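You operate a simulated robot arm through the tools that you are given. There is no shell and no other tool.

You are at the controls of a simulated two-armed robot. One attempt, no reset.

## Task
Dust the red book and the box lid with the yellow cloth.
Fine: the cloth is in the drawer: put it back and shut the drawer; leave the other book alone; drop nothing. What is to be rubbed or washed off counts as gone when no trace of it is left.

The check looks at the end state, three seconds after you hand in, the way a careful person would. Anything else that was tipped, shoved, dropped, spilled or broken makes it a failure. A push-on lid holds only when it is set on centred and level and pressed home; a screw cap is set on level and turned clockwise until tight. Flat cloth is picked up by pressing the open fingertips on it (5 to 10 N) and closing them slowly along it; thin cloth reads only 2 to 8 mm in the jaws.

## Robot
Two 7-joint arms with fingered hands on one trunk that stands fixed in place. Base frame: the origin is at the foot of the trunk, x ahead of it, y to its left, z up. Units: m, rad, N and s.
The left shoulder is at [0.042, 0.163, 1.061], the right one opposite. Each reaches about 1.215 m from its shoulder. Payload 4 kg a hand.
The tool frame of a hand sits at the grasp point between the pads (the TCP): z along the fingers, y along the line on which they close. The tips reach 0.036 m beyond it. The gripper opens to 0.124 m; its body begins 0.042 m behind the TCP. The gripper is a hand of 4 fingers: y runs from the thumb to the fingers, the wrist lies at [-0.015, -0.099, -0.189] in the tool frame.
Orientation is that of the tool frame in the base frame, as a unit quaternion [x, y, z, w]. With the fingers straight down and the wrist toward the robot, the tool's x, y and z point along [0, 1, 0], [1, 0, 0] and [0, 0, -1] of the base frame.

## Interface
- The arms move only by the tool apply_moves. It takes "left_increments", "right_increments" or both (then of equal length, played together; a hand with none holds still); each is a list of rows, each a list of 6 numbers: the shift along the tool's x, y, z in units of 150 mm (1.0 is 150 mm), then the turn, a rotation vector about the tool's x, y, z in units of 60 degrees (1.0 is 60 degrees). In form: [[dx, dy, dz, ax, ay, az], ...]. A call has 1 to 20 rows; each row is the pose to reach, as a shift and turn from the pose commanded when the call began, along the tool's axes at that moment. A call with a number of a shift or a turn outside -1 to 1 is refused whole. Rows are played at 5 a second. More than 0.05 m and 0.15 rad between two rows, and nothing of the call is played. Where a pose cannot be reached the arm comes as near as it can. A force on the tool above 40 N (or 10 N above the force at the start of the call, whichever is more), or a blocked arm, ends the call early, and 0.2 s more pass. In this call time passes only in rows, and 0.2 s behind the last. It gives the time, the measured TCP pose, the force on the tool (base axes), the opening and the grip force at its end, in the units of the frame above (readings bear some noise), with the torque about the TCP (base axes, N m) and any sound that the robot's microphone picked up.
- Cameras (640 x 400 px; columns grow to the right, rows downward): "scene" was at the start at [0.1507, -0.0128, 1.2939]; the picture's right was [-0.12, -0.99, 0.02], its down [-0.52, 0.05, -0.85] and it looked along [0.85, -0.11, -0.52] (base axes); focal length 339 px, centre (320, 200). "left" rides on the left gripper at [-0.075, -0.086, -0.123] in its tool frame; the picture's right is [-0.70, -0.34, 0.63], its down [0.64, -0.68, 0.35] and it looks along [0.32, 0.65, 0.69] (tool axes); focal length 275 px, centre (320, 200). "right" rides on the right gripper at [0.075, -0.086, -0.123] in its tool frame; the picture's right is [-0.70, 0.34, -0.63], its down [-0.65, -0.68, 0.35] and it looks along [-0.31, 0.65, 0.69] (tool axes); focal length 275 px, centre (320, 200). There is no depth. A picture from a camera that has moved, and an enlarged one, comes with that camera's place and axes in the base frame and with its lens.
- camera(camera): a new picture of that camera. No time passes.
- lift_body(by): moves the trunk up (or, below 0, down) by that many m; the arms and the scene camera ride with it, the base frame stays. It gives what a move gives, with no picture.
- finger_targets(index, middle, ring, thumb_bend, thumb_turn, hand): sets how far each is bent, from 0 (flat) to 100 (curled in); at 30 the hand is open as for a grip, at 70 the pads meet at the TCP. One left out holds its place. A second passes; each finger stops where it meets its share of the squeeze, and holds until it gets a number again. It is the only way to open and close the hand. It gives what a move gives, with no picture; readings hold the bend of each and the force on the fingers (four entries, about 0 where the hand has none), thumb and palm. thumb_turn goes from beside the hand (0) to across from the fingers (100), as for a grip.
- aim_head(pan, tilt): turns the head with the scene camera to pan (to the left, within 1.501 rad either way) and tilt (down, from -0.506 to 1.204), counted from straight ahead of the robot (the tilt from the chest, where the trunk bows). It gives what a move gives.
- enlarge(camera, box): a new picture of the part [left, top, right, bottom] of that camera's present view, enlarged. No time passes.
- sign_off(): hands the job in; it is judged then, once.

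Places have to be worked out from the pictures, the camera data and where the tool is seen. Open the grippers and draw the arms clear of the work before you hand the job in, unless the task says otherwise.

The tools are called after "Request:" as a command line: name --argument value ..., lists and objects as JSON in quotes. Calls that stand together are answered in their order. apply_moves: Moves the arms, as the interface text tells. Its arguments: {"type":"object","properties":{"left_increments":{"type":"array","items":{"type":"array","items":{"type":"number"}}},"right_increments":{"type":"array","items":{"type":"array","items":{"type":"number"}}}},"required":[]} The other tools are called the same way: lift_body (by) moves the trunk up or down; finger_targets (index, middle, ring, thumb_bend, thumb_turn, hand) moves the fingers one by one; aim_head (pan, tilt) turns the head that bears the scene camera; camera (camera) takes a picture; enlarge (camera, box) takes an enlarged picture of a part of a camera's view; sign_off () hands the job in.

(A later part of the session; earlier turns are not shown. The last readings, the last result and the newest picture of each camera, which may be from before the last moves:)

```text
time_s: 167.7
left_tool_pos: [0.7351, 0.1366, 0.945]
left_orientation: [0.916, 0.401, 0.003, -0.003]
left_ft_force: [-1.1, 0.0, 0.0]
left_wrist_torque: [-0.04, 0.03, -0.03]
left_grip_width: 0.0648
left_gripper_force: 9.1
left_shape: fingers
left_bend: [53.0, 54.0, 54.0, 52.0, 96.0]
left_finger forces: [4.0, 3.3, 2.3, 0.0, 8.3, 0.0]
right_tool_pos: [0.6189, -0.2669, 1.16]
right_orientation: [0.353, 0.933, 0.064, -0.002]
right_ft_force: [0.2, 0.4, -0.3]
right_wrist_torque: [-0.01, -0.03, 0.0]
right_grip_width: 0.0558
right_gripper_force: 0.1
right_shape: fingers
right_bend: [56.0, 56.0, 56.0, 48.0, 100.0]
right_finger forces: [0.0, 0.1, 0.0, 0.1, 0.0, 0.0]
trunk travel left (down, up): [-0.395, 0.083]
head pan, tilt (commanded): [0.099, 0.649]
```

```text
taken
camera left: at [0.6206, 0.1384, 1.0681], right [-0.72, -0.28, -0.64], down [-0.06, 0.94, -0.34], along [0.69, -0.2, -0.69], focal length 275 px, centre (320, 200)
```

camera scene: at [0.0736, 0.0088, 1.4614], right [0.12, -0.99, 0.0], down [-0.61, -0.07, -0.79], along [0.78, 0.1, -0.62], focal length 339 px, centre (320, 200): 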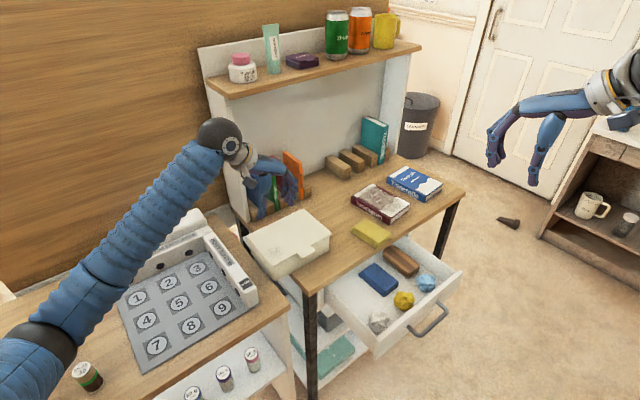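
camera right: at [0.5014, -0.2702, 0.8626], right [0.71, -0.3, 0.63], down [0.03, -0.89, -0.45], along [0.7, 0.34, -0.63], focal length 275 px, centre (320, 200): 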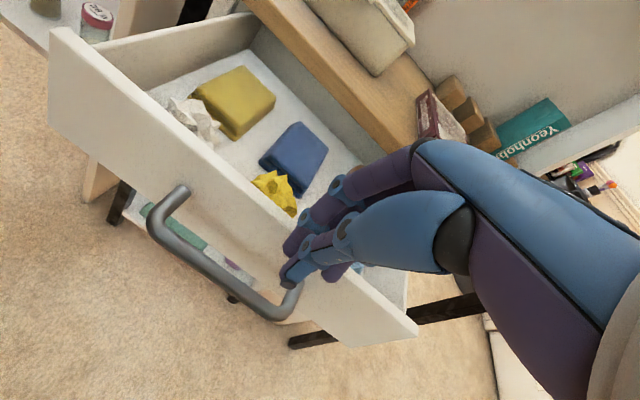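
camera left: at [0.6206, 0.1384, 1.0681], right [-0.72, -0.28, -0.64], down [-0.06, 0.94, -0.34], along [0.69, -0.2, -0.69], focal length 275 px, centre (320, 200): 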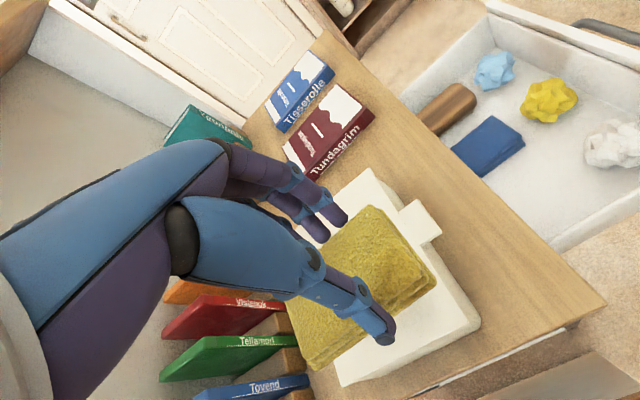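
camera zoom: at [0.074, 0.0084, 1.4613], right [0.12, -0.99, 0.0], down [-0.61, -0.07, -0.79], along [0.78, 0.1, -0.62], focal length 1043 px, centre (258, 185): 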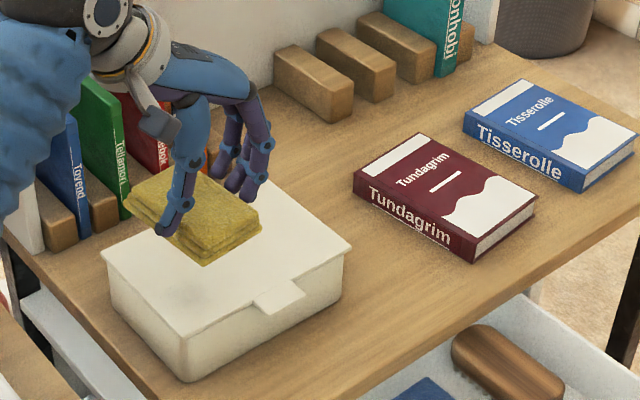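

The red book is completely clean. I enlarge the lid to see the remaining smudge.

Request:
enlarge --camera "scene" --box '[265, 195, 375, 275]'

Request:
enlarge --camera "left" --box '[300, 160, 500, 390]'

Request:
enlarge --camera "scene" --box '[350, 170, 420, 230]'

```text
5.00 times, centred on (320, 235) of scene
camera zoom: at [0.074, 0.0084, 1.4613], right [0.12, -0.99, 0.0], down [-0.61, -0.07, -0.79], along [0.78, 0.1, -0.62], focal length 1695 px, centre (320, 25)
```

zoom: 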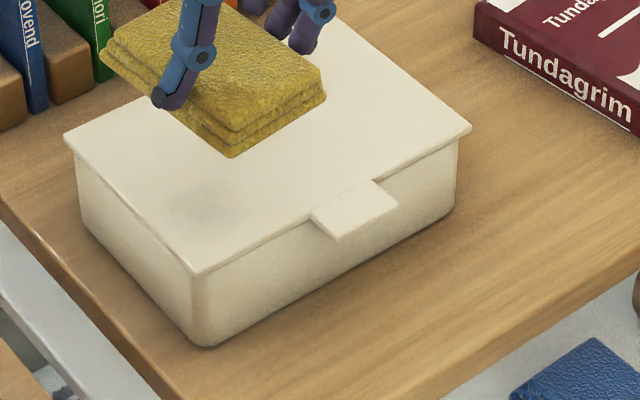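

```text
1.74 times, centred on (400, 275) of left
camera zoom: at [0.6206, 0.1384, 1.0681], right [-0.72, -0.28, -0.64], down [-0.06, 0.94, -0.34], along [0.69, -0.2, -0.69], focal length 479 px, centre (181, 70)
```

zoom: 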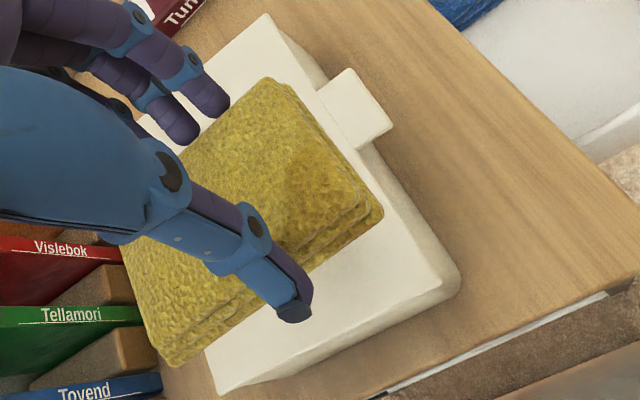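

```text
6.67 times, centred on (385, 200) of scene
camera zoom: at [0.074, 0.0084, 1.4613], right [0.12, -0.99, 0.0], down [-0.61, -0.07, -0.79], along [0.78, 0.1, -0.62], focal length 2259 px, centre (-113, 200)
```

zoom: 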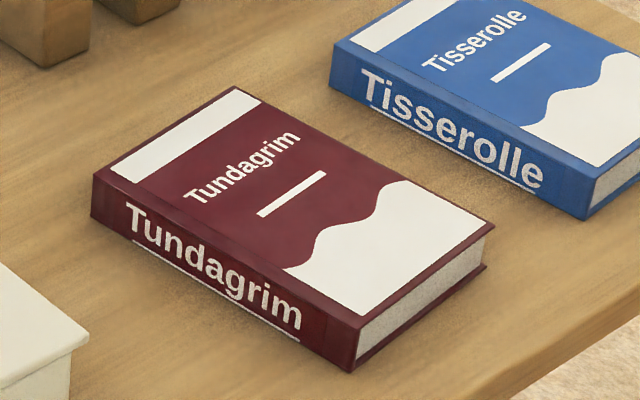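

Only a faint spot near the lid's left-front remains (about (0.734, 0.156)). I place the cloth over it and lower towards light contact.

Request:
apply_moves --left_increments '[[0.03, -0.05, 0.08, 0, 0, 0], [0.057, -0.093, 0.18, 0, 0, 0], [0.057, -0.093, 0.28, 0, 0, 0], [0.057, -0.093, 0.38, 0, 0, 0], [0.057, -0.093, 0.46, 0, 0, 0], [0.057, -0.093, 0.5, 0, 0, 0]]'

Request:
apply_moves --left_increments '[[0, 0, 0.01, 0, 0, 0], [0, 0, 0.02, 0, 0, 0]]'

```text
time_s: 169.1
left_tool_pos: [0.7317, 0.1539, 0.8698]
left_orientation: [0.916, 0.402, 0.001, -0.003]
left_ft_force: [0.2, 1.5, 0.0]
left_wrist_torque: [-0.02, -0.01, -0.02]
left_grip_width: 0.0647
left_gripper_force: 9.3
left_shape: fingers
left_bend: [53.0, 54.0, 54.0, 52.0, 96.0]
left_finger forces: [4.0, 3.3, 2.5, 0.0, 8.2, 0.0]
right_tool_pos: [0.6192, -0.2662, 1.1602]
right_orientation: [0.353, 0.934, 0.063, -0.001]
right_ft_force: [1.0, -0.1, 0.2]
right_wrist_torque: [-0.02, 0.05, 0.0]
right_grip_width: 0.0559
right_gripper_force: 0.0
right_shape: fingers
right_bend: [56.0, 56.0, 56.0, 48.0, 100.0]
right_finger forces: [0.1, 0.0, 0.0, 0.0, 0.0, 0.0]
trunk travel left (down, up): [-0.395, 0.083]
head pan, tilt (commanded): [0.099, 0.649]
```

```text
time_s: 169.7
left_tool_pos: [0.7305, 0.1526, 0.8658]
left_orientation: [0.915, 0.403, 0.001, -0.004]
left_ft_force: [-0.9, 0.7, 0.1]
left_wrist_torque: [-0.02, 0.02, -0.01]
left_grip_width: 0.0648
left_gripper_force: 8.4
left_shape: fingers
left_bend: [53.0, 54.0, 54.0, 52.0, 96.0]
left_finger forces: [3.9, 3.4, 2.4, 0.0, 8.3, 0.1]
right_tool_pos: [0.6188, -0.2664, 1.1605]
right_orientation: [0.353, 0.933, 0.063, -0.001]
right_ft_force: [-0.4, 0.1, 0.0]
right_wrist_torque: [0.0, 0.03, -0.01]
right_grip_width: 0.0555
right_gripper_force: 0.0
right_shape: fingers
right_bend: [56.0, 56.0, 56.0, 48.0, 100.0]
right_finger forces: [0.1, 0.0, 0.1, 0.0, 0.0, 0.1]
trunk travel left (down, up): [-0.395, 0.083]
head pan, tilt (commanded): [0.099, 0.649]
```

Request:
apply_moves --left_increments '[[0, 0, 0.01, 0, 0, 0], [0, 0, 0.018, 0, 0, 0]]'

Request:
apply_moves --left_increments '[[0, 0, 0.01, 0, 0, 0]]'

Request:
apply_moves --left_increments '[[0, 0, 0.01, 0, 0, 0]]'

```text
time_s: 170.3
left_tool_pos: [0.7314, 0.1516, 0.8644]
left_orientation: [0.915, 0.402, 0.001, -0.003]
left_ft_force: [-1.3, 1.1, 1.0]
left_wrist_torque: [0.03, 0.05, -0.01]
left_grip_width: 0.0647
left_gripper_force: 9.2
left_shape: fingers
left_bend: [53.0, 54.0, 54.0, 52.0, 96.0]
left_finger forces: [4.0, 3.3, 2.4, 0.0, 9.5, 0.0]
right_tool_pos: [0.6174, -0.2672, 1.1612]
right_orientation: [0.354, 0.933, 0.063, -0.003]
right_ft_force: [0.4, 0.4, -0.4]
right_wrist_torque: [0.01, -0.02, 0.01]
right_grip_width: 0.0556
right_gripper_force: 0.1
right_shape: fingers
right_bend: [56.0, 56.0, 56.0, 48.0, 100.0]
right_finger forces: [0.0, 0.1, 0.1, 0.0, 0.2, 0.0]
trunk travel left (down, up): [-0.395, 0.083]
head pan, tilt (commanded): [0.099, 0.649]
```

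```text
time_s: 170.7
left_tool_pos: [0.7304, 0.1513, 0.8644]
left_orientation: [0.916, 0.402, 0.002, -0.001]
left_ft_force: [1.4, 0.1, 6.5]
left_wrist_torque: [0.15, 0.16, 0.04]
left_grip_width: 0.0649
left_gripper_force: 11.4
left_shape: fingers
left_bend: [53.0, 54.0, 54.0, 52.0, 96.0]
left_finger forces: [4.1, 3.5, 2.6, 0.0, 12.0, 0.0]
right_tool_pos: [0.6174, -0.2668, 1.1623]
right_orientation: [0.354, 0.933, 0.063, -0.002]
right_ft_force: [-0.5, -1.0, -0.4]
right_wrist_torque: [-0.03, 0.02, 0.02]
right_grip_width: 0.0557
right_gripper_force: 0.2
right_shape: fingers
right_bend: [56.0, 56.0, 56.0, 48.0, 100.0]
right_finger forces: [0.1, 0.1, 0.0, 0.1, 0.1, 0.0]
trunk travel left (down, up): [-0.395, 0.083]
head pan, tilt (commanded): [0.099, 0.649]
```

```text
time_s: 171.1
left_tool_pos: [0.7307, 0.1512, 0.8624]
left_orientation: [0.916, 0.402, 0.002, -0.003]
left_ft_force: [0.7, 0.0, 13.5]
left_wrist_torque: [0.24, 0.23, -0.02]
left_grip_width: 0.0652
left_gripper_force: 12.9
left_shape: fingers
left_bend: [53.0, 54.0, 54.0, 52.0, 96.0]
left_finger forces: [4.2, 3.5, 2.7, 0.1, 14.8, 0.0]
right_tool_pos: [0.6172, -0.2678, 1.1616]
right_orientation: [0.353, 0.934, 0.063, -0.003]
right_ft_force: [0.6, -0.4, 0.7]
right_wrist_torque: [-0.02, 0.01, -0.02]
right_grip_width: 0.0562
right_gripper_force: 0.1
right_shape: fingers
right_bend: [56.0, 56.0, 56.0, 48.0, 100.0]
right_finger forces: [0.0, 0.1, 0.0, 0.1, 0.0, 0.0]
trunk travel left (down, up): [-0.395, 0.083]
head pan, tilt (commanded): [0.099, 0.649]
```

Contact again. I ease to about 5 N and rub in strokes directed only to the right (toward the box's original place), lifting for each return.

Request:
apply_moves --left_increments '[[0, 0, -0.01, 0, 0, 0], [0, 0.05, -0.01, 0, 0, 0], [0, 0.1, -0.01, 0, 0, 0], [0, 0.15, -0.01, 0, 0, 0], [0, 0.15, -0.05, 0, 0, 0], [0, 0.05, -0.05, 0, 0, 0], [-0.05, -0.08, -0.05, 0, 0, 0], [-0.08, -0.1, -0.01, 0, 0, 0], [-0.08, 0.0, -0.01, 0, 0, 0], [-0.08, 0.08, -0.01, 0, 0, 0], [-0.08, 0.15, -0.01, 0, 0, 0], [-0.08, 0.15, -0.06, 0, 0, 0]]'

Request:
apply_moves --left_increments '[[0.05, 0.1, -0.15, 0, 0, 0], [0.15, 0.25, -0.3, 0, 0, 0], [0.25, 0.4, -0.4, 0, 0, 0], [0.25, 0.52, -0.5, 0, 0, 0], [0.25, 0.64, -0.5, 0, 0, 0]]'

Request:
enlarge --camera "scene" --box '[265, 195, 375, 275]'

```text
time_s: 173.7
left_tool_pos: [0.7392, 0.1293, 0.8693]
left_orientation: [0.915, 0.402, 0.001, -0.003]
left_ft_force: [-0.1, 1.3, -0.6]
left_wrist_torque: [-0.01, 0.02, -0.01]
left_grip_width: 0.0647
left_gripper_force: 8.7
left_shape: fingers
left_bend: [53.0, 54.0, 54.0, 52.0, 96.0]
left_finger forces: [4.1, 3.3, 2.3, 0.0, 8.3, 0.1]
right_tool_pos: [0.618, -0.2673, 1.1609]
right_orientation: [0.353, 0.933, 0.064, -0.002]
right_ft_force: [-0.6, 0.0, -0.4]
right_wrist_torque: [-0.01, -0.03, 0.02]
right_grip_width: 0.0554
right_gripper_force: 0.1
right_shape: fingers
right_bend: [56.0, 56.0, 56.0, 48.0, 100.0]
right_finger forces: [0.0, 0.0, 0.0, 0.1, 0.0, 0.0]
trunk travel left (down, up): [-0.395, 0.083]
head pan, tilt (commanded): [0.099, 0.649]
```

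```text
time_s: 174.9
left_tool_pos: [0.8371, 0.0898, 0.9436]
left_orientation: [0.916, 0.402, 0.0, -0.004]
left_ft_force: [0.2, 0.5, -0.3]
left_wrist_torque: [-0.01, -0.01, 0.01]
left_grip_width: 0.0649
left_gripper_force: 8.7
left_shape: fingers
left_bend: [53.0, 54.0, 54.0, 52.0, 96.0]
left_finger forces: [4.0, 3.3, 2.4, 0.0, 8.3, 0.1]
right_tool_pos: [0.6198, -0.2675, 1.1604]
right_orientation: [0.352, 0.934, 0.063, -0.002]
right_ft_force: [-0.5, 0.2, -1.2]
right_wrist_torque: [0.01, 0.02, -0.03]
right_grip_width: 0.0556
right_gripper_force: 0.1
right_shape: fingers
right_bend: [56.0, 56.0, 56.0, 48.0, 100.0]
right_finger forces: [0.0, 0.1, 0.0, 0.1, 0.1, 0.1]
trunk travel left (down, up): [-0.395, 0.083]
head pan, tilt (commanded): [0.099, 0.649]
```

```text
5.00 times, centred on (320, 235) of scene
camera zoom: at [0.0746, 0.0078, 1.4613], right [0.12, -0.99, 0.0], down [-0.61, -0.07, -0.79], along [0.78, 0.1, -0.62], focal length 1695 px, centre (320, 25)
```

zoom: 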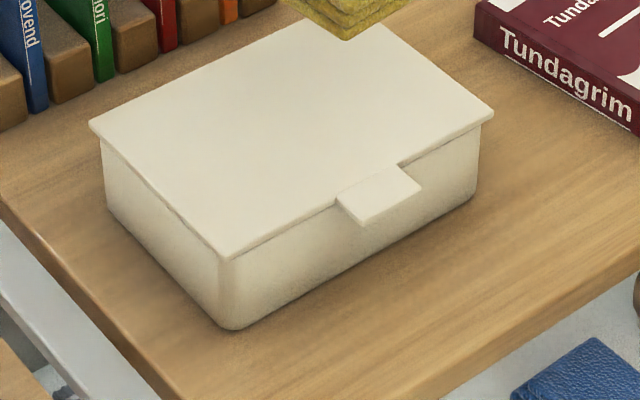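

The lid is now spotless too, and the strokes even carried the box back to within a centimetre of its place. Now I carry the cloth back toward the drawer, high above the desk.

Request:
apply_moves --left_increments '[[-0.1, -0.02, 0, 0, 0, 0], [-0.21, -0.04, 0, 0, 0, 0], [-0.32, -0.06, 0, 0, 0, 0], [-0.43, -0.09, 0, 0, 0, 0], [-0.54, -0.11, 0, 0, 0, 0], [-0.65, -0.14, 0, 0, 0, 0], [-0.76, -0.16, 0, 0, 0, 0], [-0.855, -0.183, 0, 0, 0, 0]]'

Request:
apply_moves --left_increments '[[-0.1, -0.02, 0, 0, 0, 0], [-0.21, -0.04, 0, 0, 0, 0], [-0.32, -0.06, 0, 0, 0, 0], [-0.43, -0.09, 0, 0, 0, 0], [-0.54, -0.11, 0, 0, 0, 0], [-0.65, -0.14, 0, 0, 0, 0], [-0.76, -0.16, 0, 0, 0, 0], [-0.855, -0.183, 0, 0, 0, 0]]'

Request:
camera --camera "scene"

Request:
camera --camera "left"

```text
time_s: 176.7
left_tool_pos: [0.7285, 0.0128, 0.9444]
left_orientation: [0.916, 0.401, 0.001, -0.004]
left_ft_force: [-0.1, -0.1, 0.4]
left_wrist_torque: [0.01, -0.02, -0.03]
left_grip_width: 0.0649
left_gripper_force: 8.5
left_shape: fingers
left_bend: [53.0, 54.0, 54.0, 52.0, 96.0]
left_finger forces: [4.0, 3.1, 2.3, 0.1, 8.2, 0.0]
right_tool_pos: [0.6192, -0.2681, 1.1604]
right_orientation: [0.353, 0.933, 0.063, -0.001]
right_ft_force: [-0.9, 0.4, -0.4]
right_wrist_torque: [0.0, -0.01, 0.0]
right_grip_width: 0.0559
right_gripper_force: 0.0
right_shape: fingers
right_bend: [56.0, 56.0, 56.0, 48.0, 100.0]
right_finger forces: [0.0, 0.0, 0.0, 0.0, 0.0, 0.0]
trunk travel left (down, up): [-0.395, 0.083]
head pan, tilt (commanded): [0.099, 0.649]
```

```text
time_s: 178.5
left_tool_pos: [0.622, -0.0615, 0.9428]
left_orientation: [0.916, 0.402, 0.002, -0.004]
left_ft_force: [-0.1, 0.2, -0.2]
left_wrist_torque: [0.0, 0.01, -0.02]
left_grip_width: 0.0645
left_gripper_force: 8.2
left_shape: fingers
left_bend: [53.0, 54.0, 54.0, 52.0, 96.0]
left_finger forces: [4.0, 3.2, 2.4, 0.0, 8.3, 0.0]
right_tool_pos: [0.6183, -0.2672, 1.1608]
right_orientation: [0.353, 0.933, 0.064, -0.002]
right_ft_force: [0.4, 0.1, 0.0]
right_wrist_torque: [0.05, 0.0, -0.04]
right_grip_width: 0.0559
right_gripper_force: 0.0
right_shape: fingers
right_bend: [56.0, 56.0, 56.0, 48.0, 100.0]
right_finger forces: [0.0, 0.1, 0.0, 0.0, 0.0, 0.0]
trunk travel left (down, up): [-0.395, 0.083]
head pan, tilt (commanded): [0.099, 0.649]
```

```text
taken
camera scene: at [0.0738, 0.008, 1.4614], right [0.12, -0.99, 0.0], down [-0.61, -0.07, -0.79], along [0.78, 0.1, -0.62], focal length 339 px, centre (320, 200)
```

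scene: 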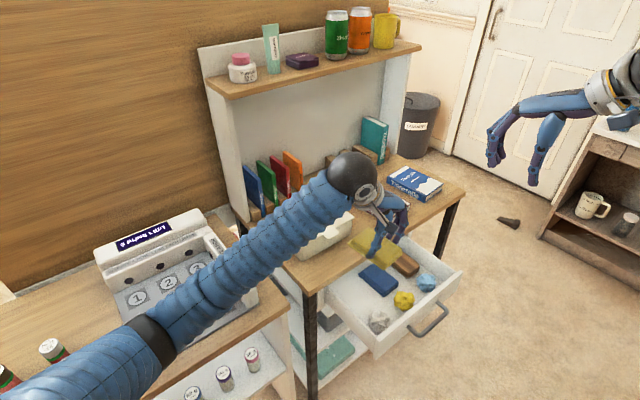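

```text
taken
camera left: at [0.5065, -0.059, 1.0671], right [-0.72, -0.28, -0.64], down [-0.07, 0.94, -0.34], along [0.69, -0.2, -0.69], focal length 275 px, centre (320, 200)
```

left: 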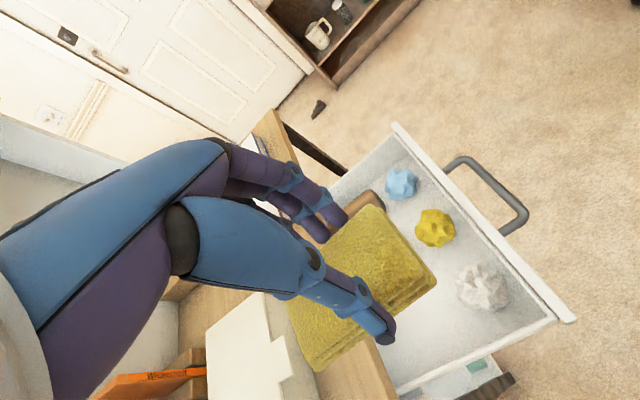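

The setting is as before. I tilt the cloth slightly (back end down) and lower it outside the desk edge first.

Request:
apply_moves --left_increments '[[0, 0, 0.1, 0, -0.03, 0], [0, 0, 0.2, 0, -0.06, 0], [0, 0, 0.3, 0, -0.09, 0], [0, 0, 0.4, 0, -0.12, 0], [0, 0, 0.5, 0, -0.15, 0], [0, 0, 0.6, 0, -0.18, 0], [0, 0, 0.7, 0, -0.2, 0], [0, 0, 0.8, 0, -0.2, 0]]'

Request:
apply_moves --left_increments '[[0.02, 0, 0.1, 0, 0, 0], [0.042, 0, 0.2, 0, 0, 0], [0.063, 0, 0.3, 0, 0, 0], [0.084, 0, 0.4, 0, 0, 0], [0.096, 0, 0.45, 0, 0, 0]]'

Request:
enlarge --camera "scene" --box '[310, 190, 470, 310]'

Request:
camera --camera "left"

```text
time_s: 180.3
left_tool_pos: [0.6222, -0.061, 0.8233]
left_orientation: [0.911, 0.4, -0.095, 0.039]
left_ft_force: [-0.1, -0.1, 0.6]
left_wrist_torque: [0.02, 0.0, -0.02]
left_grip_width: 0.0646
left_gripper_force: 8.5
left_shape: fingers
left_bend: [53.0, 54.0, 54.0, 52.0, 96.0]
left_finger forces: [4.1, 3.3, 2.3, 0.1, 8.2, 0.0]
right_tool_pos: [0.6186, -0.2661, 1.1595]
right_orientation: [0.353, 0.934, 0.063, -0.002]
right_ft_force: [-0.5, 0.2, -0.1]
right_wrist_torque: [0.01, 0.01, 0.0]
right_grip_width: 0.0558
right_gripper_force: 0.1
right_shape: fingers
right_bend: [56.0, 56.0, 56.0, 48.0, 100.0]
right_finger forces: [0.1, 0.0, 0.0, 0.0, 0.0, 0.1]
trunk travel left (down, up): [-0.395, 0.083]
head pan, tilt (commanded): [0.099, 0.649]
```

```text
time_s: 181.5
left_tool_pos: [0.6217, -0.0611, 0.754]
left_orientation: [0.911, 0.399, -0.095, 0.039]
left_ft_force: [0.5, -1.3, -0.8]
left_wrist_torque: [0.02, 0.0, 0.0]
left_grip_width: 0.0647
left_gripper_force: 8.4
left_shape: fingers
left_bend: [53.0, 54.0, 54.0, 52.0, 96.0]
left_finger forces: [4.0, 3.2, 2.2, 0.0, 8.1, 0.1]
right_tool_pos: [0.6191, -0.2656, 1.1601]
right_orientation: [0.354, 0.933, 0.063, -0.002]
right_ft_force: [0.6, 0.2, 0.1]
right_wrist_torque: [0.02, -0.02, -0.04]
right_grip_width: 0.0558
right_gripper_force: 0.0
right_shape: fingers
right_bend: [56.0, 56.0, 56.0, 48.0, 100.0]
right_finger forces: [0.0, 0.1, 0.0, 0.0, 0.0, 0.1]
trunk travel left (down, up): [-0.395, 0.083]
head pan, tilt (commanded): [0.099, 0.649]
```

```text
3.33 times, centred on (390, 250) of scene
camera zoom: at [0.074, 0.0082, 1.4613], right [0.12, -0.99, 0.0], down [-0.61, -0.07, -0.79], along [0.78, 0.1, -0.62], focal length 1130 px, centre (87, 33)
```

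zoom: 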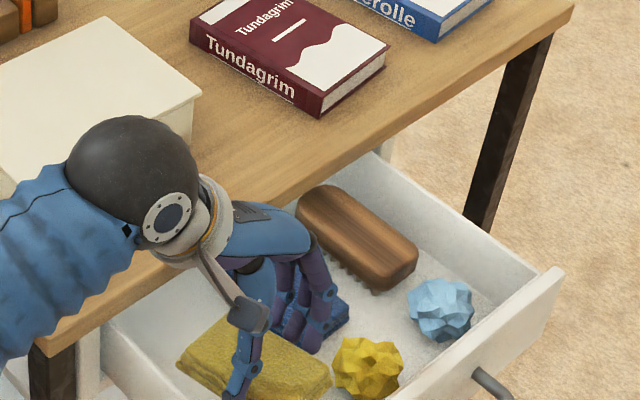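

```text
taken
camera left: at [0.5253, -0.0374, 0.8904], right [-0.8, -0.37, -0.48], down [-0.12, 0.88, -0.47], along [0.59, -0.31, -0.75], focal length 275 px, centre (320, 200)
```

left: 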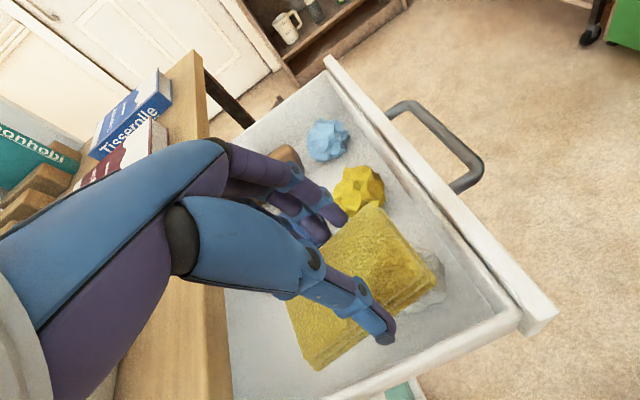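

Clear of ball and desk. I slide the cloth in under the desk edge to its old spot and lower it partway.

Request:
apply_moves --left_increments '[[0.06, 0, -0.012, 0, 0, 0], [0.12, 0, -0.025, 0, 0, 0], [0.18, 0, -0.038, 0, 0, 0], [0.24, 0, -0.05, 0, 0, 0], [0.3, 0, -0.062, 0, 0, 0], [0.345, 0, -0.073, 0, 0, 0], [0.365, 0, 0.02, 0, 0, 0], [0.387, 0, 0.125, 0, 0, 0]]'

Request:
enlarge --camera "scene" --box '[310, 190, 470, 310]'

Request:
camera --camera "left"

```text
time_s: 183.3
left_tool_pos: [0.6568, -0.0206, 0.725]
left_orientation: [0.911, 0.4, -0.095, 0.039]
left_ft_force: [0.2, -0.4, -0.2]
left_wrist_torque: [0.0, -0.02, -0.01]
left_grip_width: 0.0644
left_gripper_force: 9.1
left_shape: fingers
left_bend: [53.0, 54.0, 54.0, 52.0, 96.0]
left_finger forces: [4.0, 3.1, 2.2, 0.1, 8.2, 0.1]
right_tool_pos: [0.6196, -0.2677, 1.16]
right_orientation: [0.353, 0.934, 0.063, -0.004]
right_ft_force: [0.8, -0.6, -0.1]
right_wrist_torque: [-0.04, 0.0, 0.05]
right_grip_width: 0.0558
right_gripper_force: 0.1
right_shape: fingers
right_bend: [56.0, 56.0, 56.0, 48.0, 100.0]
right_finger forces: [0.1, 0.0, 0.1, 0.0, 0.0, 0.0]
trunk travel left (down, up): [-0.395, 0.083]
head pan, tilt (commanded): [0.099, 0.649]
```

```text
3.33 times, centred on (390, 250) of scene
camera zoom: at [0.0742, 0.0082, 1.4613], right [0.12, -0.99, 0.0], down [-0.61, -0.07, -0.79], along [0.78, 0.1, -0.62], focal length 1130 px, centre (87, 33)
```

zoom: 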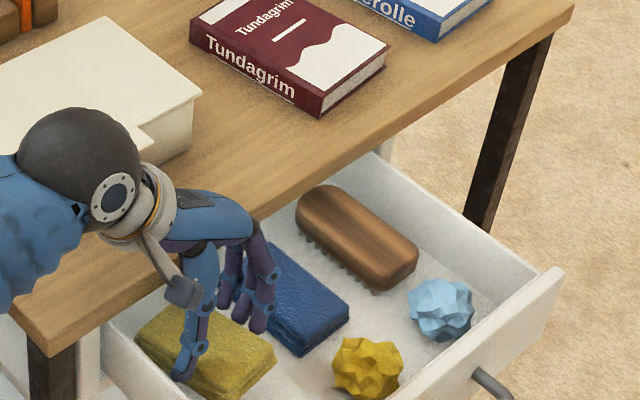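

```text
taken
camera left: at [0.5612, 0.002, 0.8612], right [-0.8, -0.37, -0.48], down [-0.12, 0.88, -0.47], along [0.59, -0.31, -0.75], focal length 275 px, centre (320, 200)
```

left: 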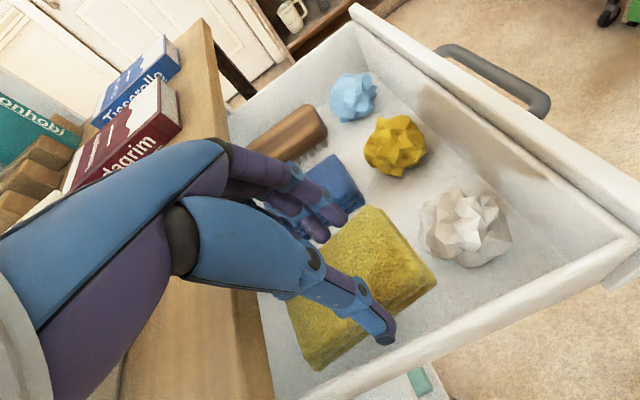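

The cloth is in place above the drawer floor. I level it and lower further.

Request:
apply_moves --left_increments '[[0.007, 0, 0.03, 0, 0.05, 0], [0.014, 0, 0.065, 0, 0.1, 0], [0.021, 0, 0.1, 0, 0.15, 0], [0.028, 0, 0.13, 0, 0.2, 0], [0.035, 0, 0.163, 0, 0.2, 0]]'

Request:
apply_moves --left_increments '[[0, 0, 0.02, 0, 0, 0], [0, 0, 0.035, 0, 0, 0]]'

Request:
camera --camera "left"

```text
time_s: 184.5
left_tool_pos: [0.658, -0.0215, 0.6993]
left_orientation: [0.915, 0.403, 0.001, -0.004]
left_ft_force: [-0.8, 0.2, 0.3]
left_wrist_torque: [0.01, -0.01, -0.01]
left_grip_width: 0.0645
left_gripper_force: 9.1
left_shape: fingers
left_bend: [53.0, 54.0, 54.0, 52.0, 96.0]
left_finger forces: [3.9, 3.2, 2.2, 0.1, 8.1, 0.0]
right_tool_pos: [0.619, -0.2673, 1.1602]
right_orientation: [0.353, 0.934, 0.063, -0.001]
right_ft_force: [-0.4, 0.1, -0.3]
right_wrist_torque: [-0.03, 0.04, -0.02]
right_grip_width: 0.0557
right_gripper_force: 0.1
right_shape: fingers
right_bend: [56.0, 56.0, 56.0, 48.0, 100.0]
right_finger forces: [0.1, 0.0, 0.0, 0.0, 0.1, 0.0]
trunk travel left (down, up): [-0.395, 0.083]
head pan, tilt (commanded): [0.099, 0.649]
```

```text
time_s: 185.1
left_tool_pos: [0.6581, -0.0211, 0.6929]
left_orientation: [0.916, 0.402, 0.001, -0.003]
left_ft_force: [0.6, 0.7, 0.0]
left_wrist_torque: [0.0, 0.01, -0.01]
left_grip_width: 0.0647
left_gripper_force: 9.1
left_shape: fingers
left_bend: [53.0, 54.0, 54.0, 52.0, 96.0]
left_finger forces: [3.9, 3.2, 2.3, 0.1, 8.1, 0.0]
right_tool_pos: [0.6186, -0.2679, 1.1608]
right_orientation: [0.353, 0.934, 0.064, -0.003]
right_ft_force: [0.0, 0.3, -0.2]
right_wrist_torque: [0.03, 0.04, 0.02]
right_grip_width: 0.0558
right_gripper_force: 0.0
right_shape: fingers
right_bend: [56.0, 56.0, 56.0, 48.0, 100.0]
right_finger forces: [0.1, 0.1, 0.1, 0.1, 0.1, 0.0]
trunk travel left (down, up): [-0.395, 0.083]
head pan, tilt (commanded): [0.099, 0.649]
```

```text
taken
camera left: at [0.5426, -0.0177, 0.8172], right [-0.72, -0.28, -0.64], down [-0.06, 0.94, -0.34], along [0.69, -0.2, -0.69], focal length 275 px, centre (320, 200)
```

left: 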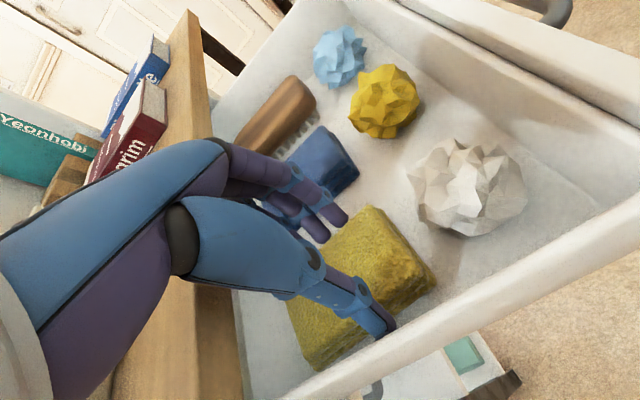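

Almost at the drawer floor. I lower the last millimetres until the cloth touches.

Request:
apply_moves --left_increments '[[0, 0, 0.015, 0, 0, 0], [0, 0, 0.025, 0, 0, 0]]'

Request:
apply_moves --left_increments '[[0, 0, 0.012, 0, 0, 0], [0, 0, 0.02, 0, 0, 0]]'

```text
time_s: 185.7
left_tool_pos: [0.6582, -0.0212, 0.6895]
left_orientation: [0.916, 0.402, 0.002, -0.004]
left_ft_force: [0.2, -0.7, -0.9]
left_wrist_torque: [-0.01, -0.02, 0.01]
left_grip_width: 0.0646
left_gripper_force: 9.1
left_shape: fingers
left_bend: [53.0, 54.0, 54.0, 52.0, 96.0]
left_finger forces: [4.0, 3.2, 2.2, 0.0, 8.1, 0.0]
right_tool_pos: [0.6182, -0.2667, 1.1605]
right_orientation: [0.353, 0.934, 0.064, -0.002]
right_ft_force: [-0.2, -0.6, 0.5]
right_wrist_torque: [0.01, -0.01, -0.02]
right_grip_width: 0.0557
right_gripper_force: 0.2
right_shape: fingers
right_bend: [56.0, 56.0, 56.0, 48.0, 100.0]
right_finger forces: [0.0, 0.0, 0.0, 0.1, 0.0, 0.0]
trunk travel left (down, up): [-0.395, 0.083]
head pan, tilt (commanded): [0.099, 0.649]
```

```text
time_s: 186.3
left_tool_pos: [0.6583, -0.0214, 0.6886]
left_orientation: [0.916, 0.402, 0.001, -0.002]
left_ft_force: [-0.2, -1.4, 5.8]
left_wrist_torque: [0.14, 0.18, 0.01]
left_grip_width: 0.0649
left_gripper_force: 10.8
left_shape: fingers
left_bend: [53.0, 54.0, 54.0, 52.0, 96.0]
left_finger forces: [4.2, 3.4, 2.5, 0.0, 11.6, 0.0]
right_tool_pos: [0.6187, -0.2683, 1.1614]
right_orientation: [0.353, 0.933, 0.064, -0.002]
right_ft_force: [0.1, 0.3, -0.7]
right_wrist_torque: [0.04, 0.01, -0.02]
right_grip_width: 0.0557
right_gripper_force: 0.1
right_shape: fingers
right_bend: [56.0, 56.0, 56.0, 48.0, 100.0]
right_finger forces: [0.0, 0.1, 0.1, 0.0, 0.1, 0.0]
trunk travel left (down, up): [-0.395, 0.083]
head pan, tilt (commanded): [0.099, 0.649]
```

The cloth touches the floor (5.8 N). I release it and withdraw straight up.

Request:
finger_targets --hand "left" --index 46 --middle 46 --ring 46 --thumb_bend 46

Request:
apply_moves --left_increments '[[0, 0, -0.06, 0, 0, 0], [0, 0, -0.15, 0, 0, 0], [0, 0, -0.27, 0, 0, 0], [0, 0, -0.4, 0, 0, 0], [0, 0, -0.55, 0, 0, 0], [0, 0, -0.7, 0, 0, 0], [0, 0, -0.85, 0, 0, 0], [0, 0, -1.0, 0, 0, 0]]'

Request:
camera --camera "left"

Request:
enlarge --camera "scene" --box '[310, 190, 470, 310]'

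```text
time_s: 187.3
left_tool_pos: [0.6578, -0.0204, 0.6858]
left_orientation: [0.916, 0.402, 0.002, -0.003]
left_ft_force: [-0.5, -0.7, 0.5]
left_wrist_torque: [0.03, -0.03, -0.03]
left_grip_width: 0.0743
left_gripper_force: 0.1
left_shape: fingers
left_bend: [46.0, 46.0, 46.0, 46.0, 97.0]
left_finger forces: [0.0, 0.0, 0.0, 0.0, 0.0, 0.0]
right_tool_pos: [0.6185, -0.2674, 1.1618]
right_orientation: [0.353, 0.933, 0.063, -0.002]
right_ft_force: [0.5, -0.1, -0.2]
right_wrist_torque: [0.01, -0.01, 0.0]
right_grip_width: 0.0556
right_gripper_force: 0.0
right_shape: fingers
right_bend: [56.0, 56.0, 56.0, 48.0, 100.0]
right_finger forces: [0.0, 0.1, 0.1, 0.0, 0.0, 0.0]
trunk travel left (down, up): [-0.395, 0.083]
head pan, tilt (commanded): [0.099, 0.649]
```

```text
time_s: 189.1
left_tool_pos: [0.6568, -0.0212, 0.8379]
left_orientation: [0.916, 0.402, 0.0, -0.003]
left_ft_force: [0.0, -0.7, 0.4]
left_wrist_torque: [-0.02, -0.02, 0.0]
left_grip_width: 0.0744
left_gripper_force: 0.1
left_shape: fingers
left_bend: [46.0, 46.0, 46.0, 46.0, 97.0]
left_finger forces: [0.0, 0.0, 0.0, 0.0, 0.0, 0.0]
right_tool_pos: [0.6193, -0.2666, 1.1607]
right_orientation: [0.352, 0.934, 0.064, -0.002]
right_ft_force: [0.9, -0.5, -0.5]
right_wrist_torque: [0.01, 0.01, 0.03]
right_grip_width: 0.0556
right_gripper_force: 0.1
right_shape: fingers
right_bend: [56.0, 56.0, 56.0, 48.0, 100.0]
right_finger forces: [0.0, 0.0, 0.0, 0.0, 0.0, 0.1]
trunk travel left (down, up): [-0.395, 0.083]
head pan, tilt (commanded): [0.099, 0.649]
```

```text
taken
camera left: at [0.5424, -0.0184, 0.961], right [-0.72, -0.28, -0.64], down [-0.07, 0.94, -0.34], along [0.69, -0.2, -0.69], focal length 275 px, centre (320, 200)
```

left: 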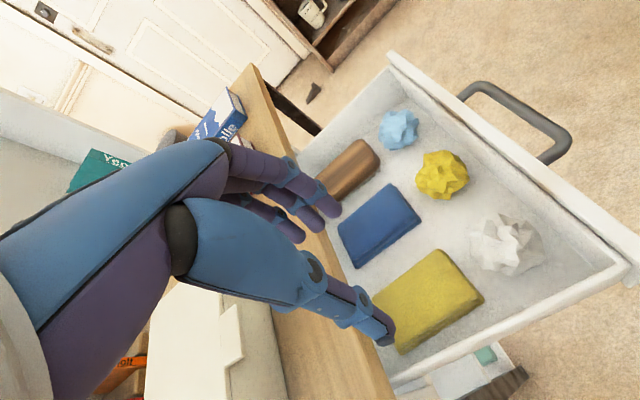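

```text
3.33 times, centred on (390, 250) of scene
camera zoom: at [0.0739, 0.0081, 1.4614], right [0.12, -0.99, 0.0], down [-0.61, -0.07, -0.79], along [0.78, 0.1, -0.62], focal length 1130 px, centre (87, 33)
```

zoom: 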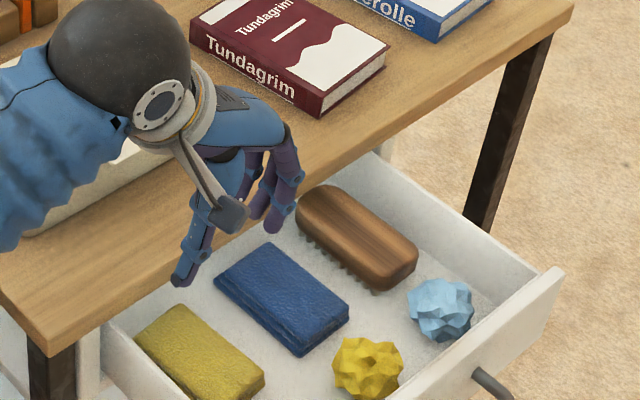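

The yellow cloth lies flat in its old spot in the drawer. Before closing, I correct the box's slight rotation (about 4–5°) with a small thumb push at its front-left corner; first curling the fingers and moving over.

Request:
finger_targets --hand "left" --index 100 --middle 100 --ring 100 --thumb_bend 40

Request:
apply_moves --left_increments '[[0, 0, -0.2, 0, 0, 0], [0, 0, -0.4, 0, 0, 0], [0, 0, -0.6, 0, 0, 0], [0.1, -0.04, -0.75, 0, 0, 0], [0.22, -0.08, -0.75, 0, 0, 0], [0.34, -0.12, -0.75, 0, 0, 0], [0.46, -0.17, -0.75, 0, 0, 0], [0.58, -0.21, -0.75, 0, 0, 0], [0.7, -0.26, -0.75, 0, 0, 0], [0.82, -0.3, -0.75, 0, 0, 0], [0.94, -0.35, -0.75, 0, 0, 0], [1.0, -0.37, -0.75, 0, 0, 0]]'

Request:
enlarge --camera "scene" --box '[230, 160, 390, 280]'

Request:
camera --camera "left"

```text
time_s: 190.1
left_tool_pos: [0.6583, -0.0211, 0.8369]
left_orientation: [0.915, 0.402, 0.001, -0.004]
left_ft_force: [0.5, 0.7, -0.1]
left_wrist_torque: [-0.01, -0.02, 0.03]
left_grip_width: 0.0746
left_gripper_force: 0.1
left_shape: fingers
left_bend: [100.0, 100.0, 100.0, 40.0, 97.0]
left_finger forces: [0.0, 0.0, 0.0, 0.0, 0.1, 0.0]
right_tool_pos: [0.6193, -0.2677, 1.1604]
right_orientation: [0.353, 0.933, 0.063, -0.002]
right_ft_force: [-0.2, 0.1, 0.5]
right_wrist_torque: [0.0, 0.01, 0.01]
right_grip_width: 0.0559
right_gripper_force: 0.0
right_shape: fingers
right_bend: [56.0, 56.0, 56.0, 48.0, 100.0]
right_finger forces: [0.0, 0.2, 0.0, 0.0, 0.0, 0.0]
trunk travel left (down, up): [-0.395, 0.083]
head pan, tilt (commanded): [0.099, 0.649]
```

```text
time_s: 192.7
left_tool_pos: [0.7195, 0.1253, 0.9505]
left_orientation: [0.916, 0.401, 0.002, -0.004]
left_ft_force: [-0.9, -0.2, 0.0]
left_wrist_torque: [0.02, 0.0, 0.01]
left_grip_width: 0.0745
left_gripper_force: 0.1
left_shape: fingers
left_bend: [100.0, 100.0, 100.0, 40.0, 97.0]
left_finger forces: [0.0, 0.0, 0.0, 0.0, 0.1, 0.0]
right_tool_pos: [0.6185, -0.2674, 1.1614]
right_orientation: [0.353, 0.933, 0.064, -0.003]
right_ft_force: [0.9, -0.2, -0.4]
right_wrist_torque: [-0.04, 0.0, -0.01]
right_grip_width: 0.0561
right_gripper_force: 0.1
right_shape: fingers
right_bend: [56.0, 56.0, 56.0, 48.0, 100.0]
right_finger forces: [0.1, 0.0, 0.1, 0.1, 0.0, 0.0]
trunk travel left (down, up): [-0.395, 0.083]
head pan, tilt (commanded): [0.099, 0.649]
```

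```text
3.33 times, centred on (310, 220) of scene
camera zoom: at [0.0741, 0.0082, 1.4613], right [0.12, -0.99, 0.0], down [-0.61, -0.07, -0.79], along [0.78, 0.1, -0.62], focal length 1130 px, centre (353, 133)
```

zoom: 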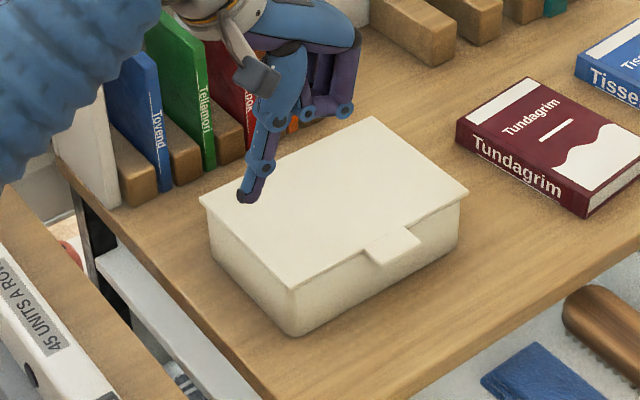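

```text
taken
camera left: at [0.6039, 0.1286, 1.0742], right [-0.72, -0.28, -0.64], down [-0.06, 0.94, -0.34], along [0.69, -0.2, -0.69], focal length 275 px, centre (320, 200)
```

left: 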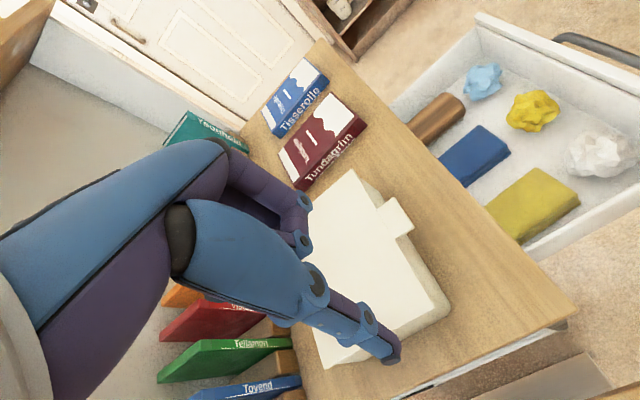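

The lid is fully clean. I lower the thumb beside the box's front-left end and give it a small 1 cm push to straighten it.

Request:
apply_moves --left_increments '[[0.02, -0.02, 0.13, 0, 0, 0], [0.04, -0.03, 0.27, 0, 0, 0], [0.04, -0.03, 0.41, 0, 0, 0], [0.04, -0.03, 0.55, 0, 0, 0], [0.04, -0.03, 0.68, 0, 0, 0], [0.04, -0.03, 0.8, 0, 0, 0]]'

Request:
apply_moves --left_increments '[[0, 0.05, 0, 0, 0, 0], [0, 0.1, 0, 0, 0, 0], [0, 0.14, 0, 0, 0, 0], [0, 0.18, 0, 0, 0, 0], [0, 0.21, 0, 0, 0, 0]]'

Request:
enlarge --camera "scene" --box '[230, 160, 390, 280]'

```text
time_s: 194.1
left_tool_pos: [0.7194, 0.1339, 0.8298]
left_orientation: [0.916, 0.401, 0.002, -0.003]
left_ft_force: [1.0, 0.4, 0.0]
left_wrist_torque: [0.01, 0.03, -0.05]
left_grip_width: 0.0746
left_gripper_force: 0.1
left_shape: fingers
left_bend: [100.0, 100.0, 100.0, 40.0, 97.0]
left_finger forces: [0.0, 0.0, 0.0, 0.0, 0.0, 0.1]
right_tool_pos: [0.619, -0.2663, 1.1613]
right_orientation: [0.353, 0.933, 0.063, -0.002]
right_ft_force: [-0.4, -0.1, 0.2]
right_wrist_torque: [-0.03, 0.03, -0.01]
right_grip_width: 0.0557
right_gripper_force: 0.1
right_shape: fingers
right_bend: [56.0, 56.0, 56.0, 48.0, 100.0]
right_finger forces: [0.0, 0.1, 0.0, 0.1, 0.0, 0.0]
trunk travel left (down, up): [-0.395, 0.083]
head pan, tilt (commanded): [0.099, 0.649]
```

```text
time_s: 195.3
left_tool_pos: [0.7417, 0.1122, 0.8305]
left_orientation: [0.916, 0.401, 0.002, -0.003]
left_ft_force: [-1.3, 0.2, -0.1]
left_wrist_torque: [-0.04, 0.04, 0.0]
left_grip_width: 0.0747
left_gripper_force: 0.6
left_shape: fingers
left_bend: [100.0, 100.0, 100.0, 40.0, 97.0]
left_finger forces: [0.1, 0.0, 0.0, 0.1, 0.9, 0.1]
right_tool_pos: [0.6185, -0.2668, 1.1612]
right_orientation: [0.353, 0.933, 0.063, -0.002]
right_ft_force: [0.4, 0.5, 0.6]
right_wrist_torque: [0.02, -0.01, 0.03]
right_grip_width: 0.0556
right_gripper_force: 0.0
right_shape: fingers
right_bend: [56.0, 56.0, 56.0, 48.0, 100.0]
right_finger forces: [0.2, 0.0, 0.0, 0.0, 0.0, 0.0]
trunk travel left (down, up): [-0.395, 0.083]
head pan, tilt (commanded): [0.099, 0.649]
```

```text
3.33 times, centred on (310, 220) of scene
camera zoom: at [0.074, 0.0081, 1.4613], right [0.12, -0.99, 0.0], down [-0.61, -0.07, -0.79], along [0.78, 0.1, -0.62], focal length 1130 px, centre (353, 133)
```

zoom: 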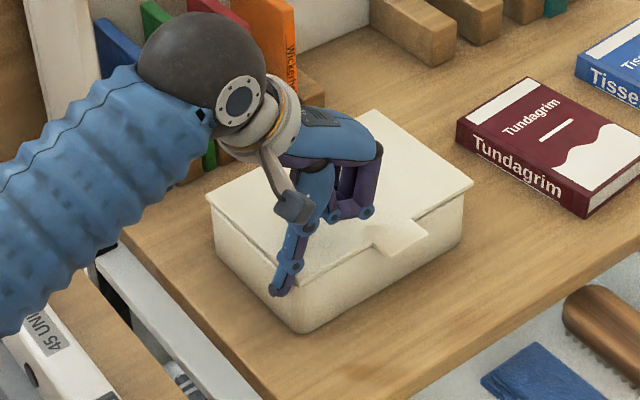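

I retreat the thumb and measure the box's pose again.

Request:
apply_moves --left_increments '[[0, -0.1, 0, 0, 0, 0], [0, -0.17, 0, 0, 0, 0], [0, -0.17, -0.15, 0, 0, 0], [0, -0.17, -0.35, 0, 0, 0], [0, -0.17, -0.55, 0, 0, 0], [-0.1, -0.17, -0.75, 0, 0, 0], [-0.25, -0.17, -0.9, 0, 0, 0], [-0.4, -0.17, -1.0, 0, 0, 0], [-0.6, -0.17, -1.0, 0, 0, 0], [-0.8, -0.17, -1.0, 0, 0, 0], [-1.0, -0.17, -1.0, 0, 0, 0]]'

Request:
enlarge --camera "scene" --box '[260, 160, 380, 260]'

Request:
camera --camera "scene"

```text
time_s: 197.7
left_tool_pos: [0.6232, 0.018, 0.9789]
left_orientation: [0.916, 0.402, 0.001, -0.004]
left_ft_force: [0.7, -0.3, 0.1]
left_wrist_torque: [0.02, 0.0, -0.01]
left_grip_width: 0.0746
left_gripper_force: 0.1
left_shape: fingers
left_bend: [100.0, 100.0, 100.0, 40.0, 97.0]
left_finger forces: [0.1, 0.0, 0.0, 0.0, 0.0, 0.1]
right_tool_pos: [0.6182, -0.2679, 1.1612]
right_orientation: [0.353, 0.933, 0.064, -0.003]
right_ft_force: [-0.5, -0.2, 0.2]
right_wrist_torque: [0.0, -0.01, 0.0]
right_grip_width: 0.0557
right_gripper_force: 0.0
right_shape: fingers
right_bend: [56.0, 56.0, 56.0, 48.0, 100.0]
right_finger forces: [0.0, 0.0, 0.0, 0.0, 0.0, 0.0]
trunk travel left (down, up): [-0.395, 0.083]
head pan, tilt (commanded): [0.099, 0.649]
```

```text
4.00 times, centred on (320, 210) of scene
camera zoom: at [0.0738, 0.0077, 1.4614], right [0.12, -0.99, 0.0], down [-0.61, -0.07, -0.79], along [0.78, 0.1, -0.62], focal length 1356 px, centre (320, 160)
```

zoom: 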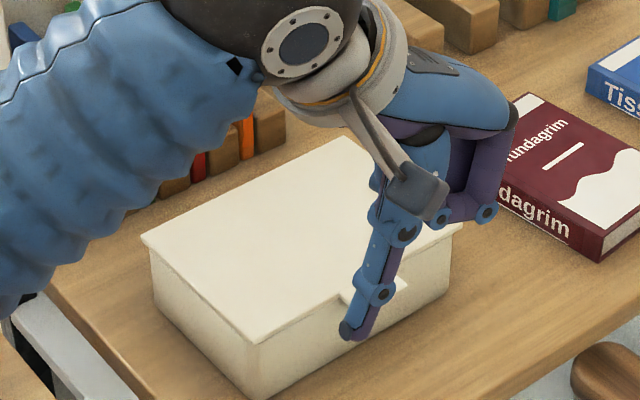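

```text
taken
camera scene: at [0.0738, 0.0077, 1.4614], right [0.12, -0.99, 0.0], down [-0.61, -0.07, -0.79], along [0.78, 0.1, -0.62], focal length 339 px, centre (320, 200)
```

scene: 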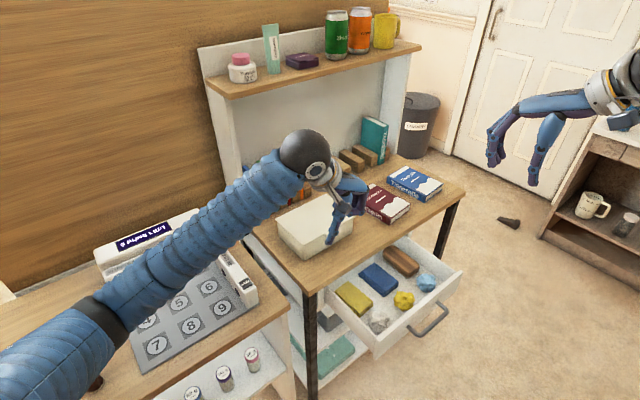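

The box is within about a centimetre of its original pose, lid clean and seated. Now for the drawer: I close the left fingers into a straight post and move the hand out in front of the drawer handle to push it shut.

Request:
finger_targets --hand "left" --index 68 --middle 68 --ring 68 --thumb_bend 66

Request:
apply_moves --left_increments '[[-0.12, 0.05, 0, 0, 0, 0], [-0.25, 0.1, 0, 0, 0, 0], [-0.38, 0.15, 0, 0, 0, 0], [-0.51, 0.2, 0, 0, 0, 0], [-0.64, 0.26, 0, 0, 0, 0], [-0.77, 0.31, 0, 0, 0, 0], [-0.9, 0.36, 0, 0, 0, 0], [-0.98, 0.392, 0, 0, 0, 0]]'

Request:
camera --camera "scene"

```text
time_s: 198.7
left_tool_pos: [0.6215, 0.0188, 0.9802]
left_orientation: [0.916, 0.402, 0.002, -0.003]
left_ft_force: [-0.4, -0.9, -0.2]
left_wrist_torque: [-0.01, -0.01, 0.01]
left_grip_width: 0.0608
left_gripper_force: 0.1
left_shape: fingers
left_bend: [100.0, 68.0, 68.0, 63.0, 97.0]
left_finger forces: [0.0, 0.0, 0.1, 0.0, 0.0, 0.0]
right_tool_pos: [0.618, -0.267, 1.1606]
right_orientation: [0.353, 0.933, 0.063, -0.002]
right_ft_force: [-0.7, -0.2, 0.2]
right_wrist_torque: [-0.02, -0.01, -0.04]
right_grip_width: 0.0558
right_gripper_force: 0.1
right_shape: fingers
right_bend: [56.0, 56.0, 56.0, 48.0, 100.0]
right_finger forces: [0.0, 0.0, 0.0, 0.1, 0.0, 0.0]
trunk travel left (down, up): [-0.395, 0.083]
head pan, tilt (commanded): [0.099, 0.649]
```

```text
time_s: 200.5
left_tool_pos: [0.5661, -0.1293, 0.9789]
left_orientation: [0.916, 0.402, 0.001, -0.004]
left_ft_force: [-0.4, 0.3, 0.1]
left_wrist_torque: [0.0, -0.01, -0.01]
left_grip_width: 0.0609
left_gripper_force: 0.1
left_shape: fingers
left_bend: [100.0, 68.0, 68.0, 63.0, 97.0]
left_finger forces: [0.0, 0.0, 0.0, 0.0, 0.0, 0.0]
right_tool_pos: [0.6181, -0.268, 1.1608]
right_orientation: [0.353, 0.933, 0.063, -0.003]
right_ft_force: [0.6, 0.2, -0.2]
right_wrist_torque: [0.0, -0.04, 0.0]
right_grip_width: 0.0556
right_gripper_force: 0.1
right_shape: fingers
right_bend: [56.0, 56.0, 56.0, 48.0, 100.0]
right_finger forces: [0.0, 0.0, 0.0, 0.0, 0.0, 0.0]
trunk travel left (down, up): [-0.395, 0.083]
head pan, tilt (commanded): [0.099, 0.649]
```

```text
taken
camera scene: at [0.074, 0.0079, 1.4613], right [0.12, -0.99, 0.0], down [-0.61, -0.07, -0.79], along [0.78, 0.1, -0.62], focal length 339 px, centre (320, 200)
```

scene: 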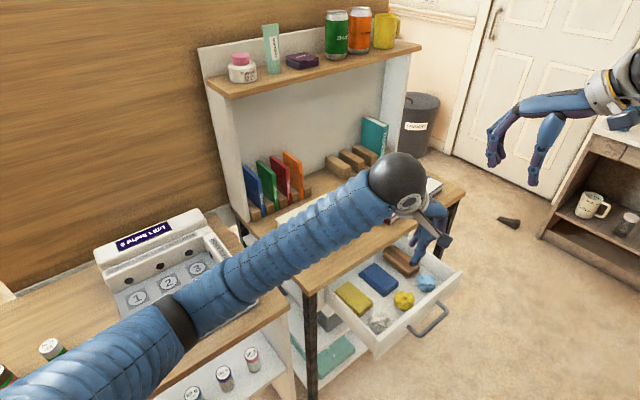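

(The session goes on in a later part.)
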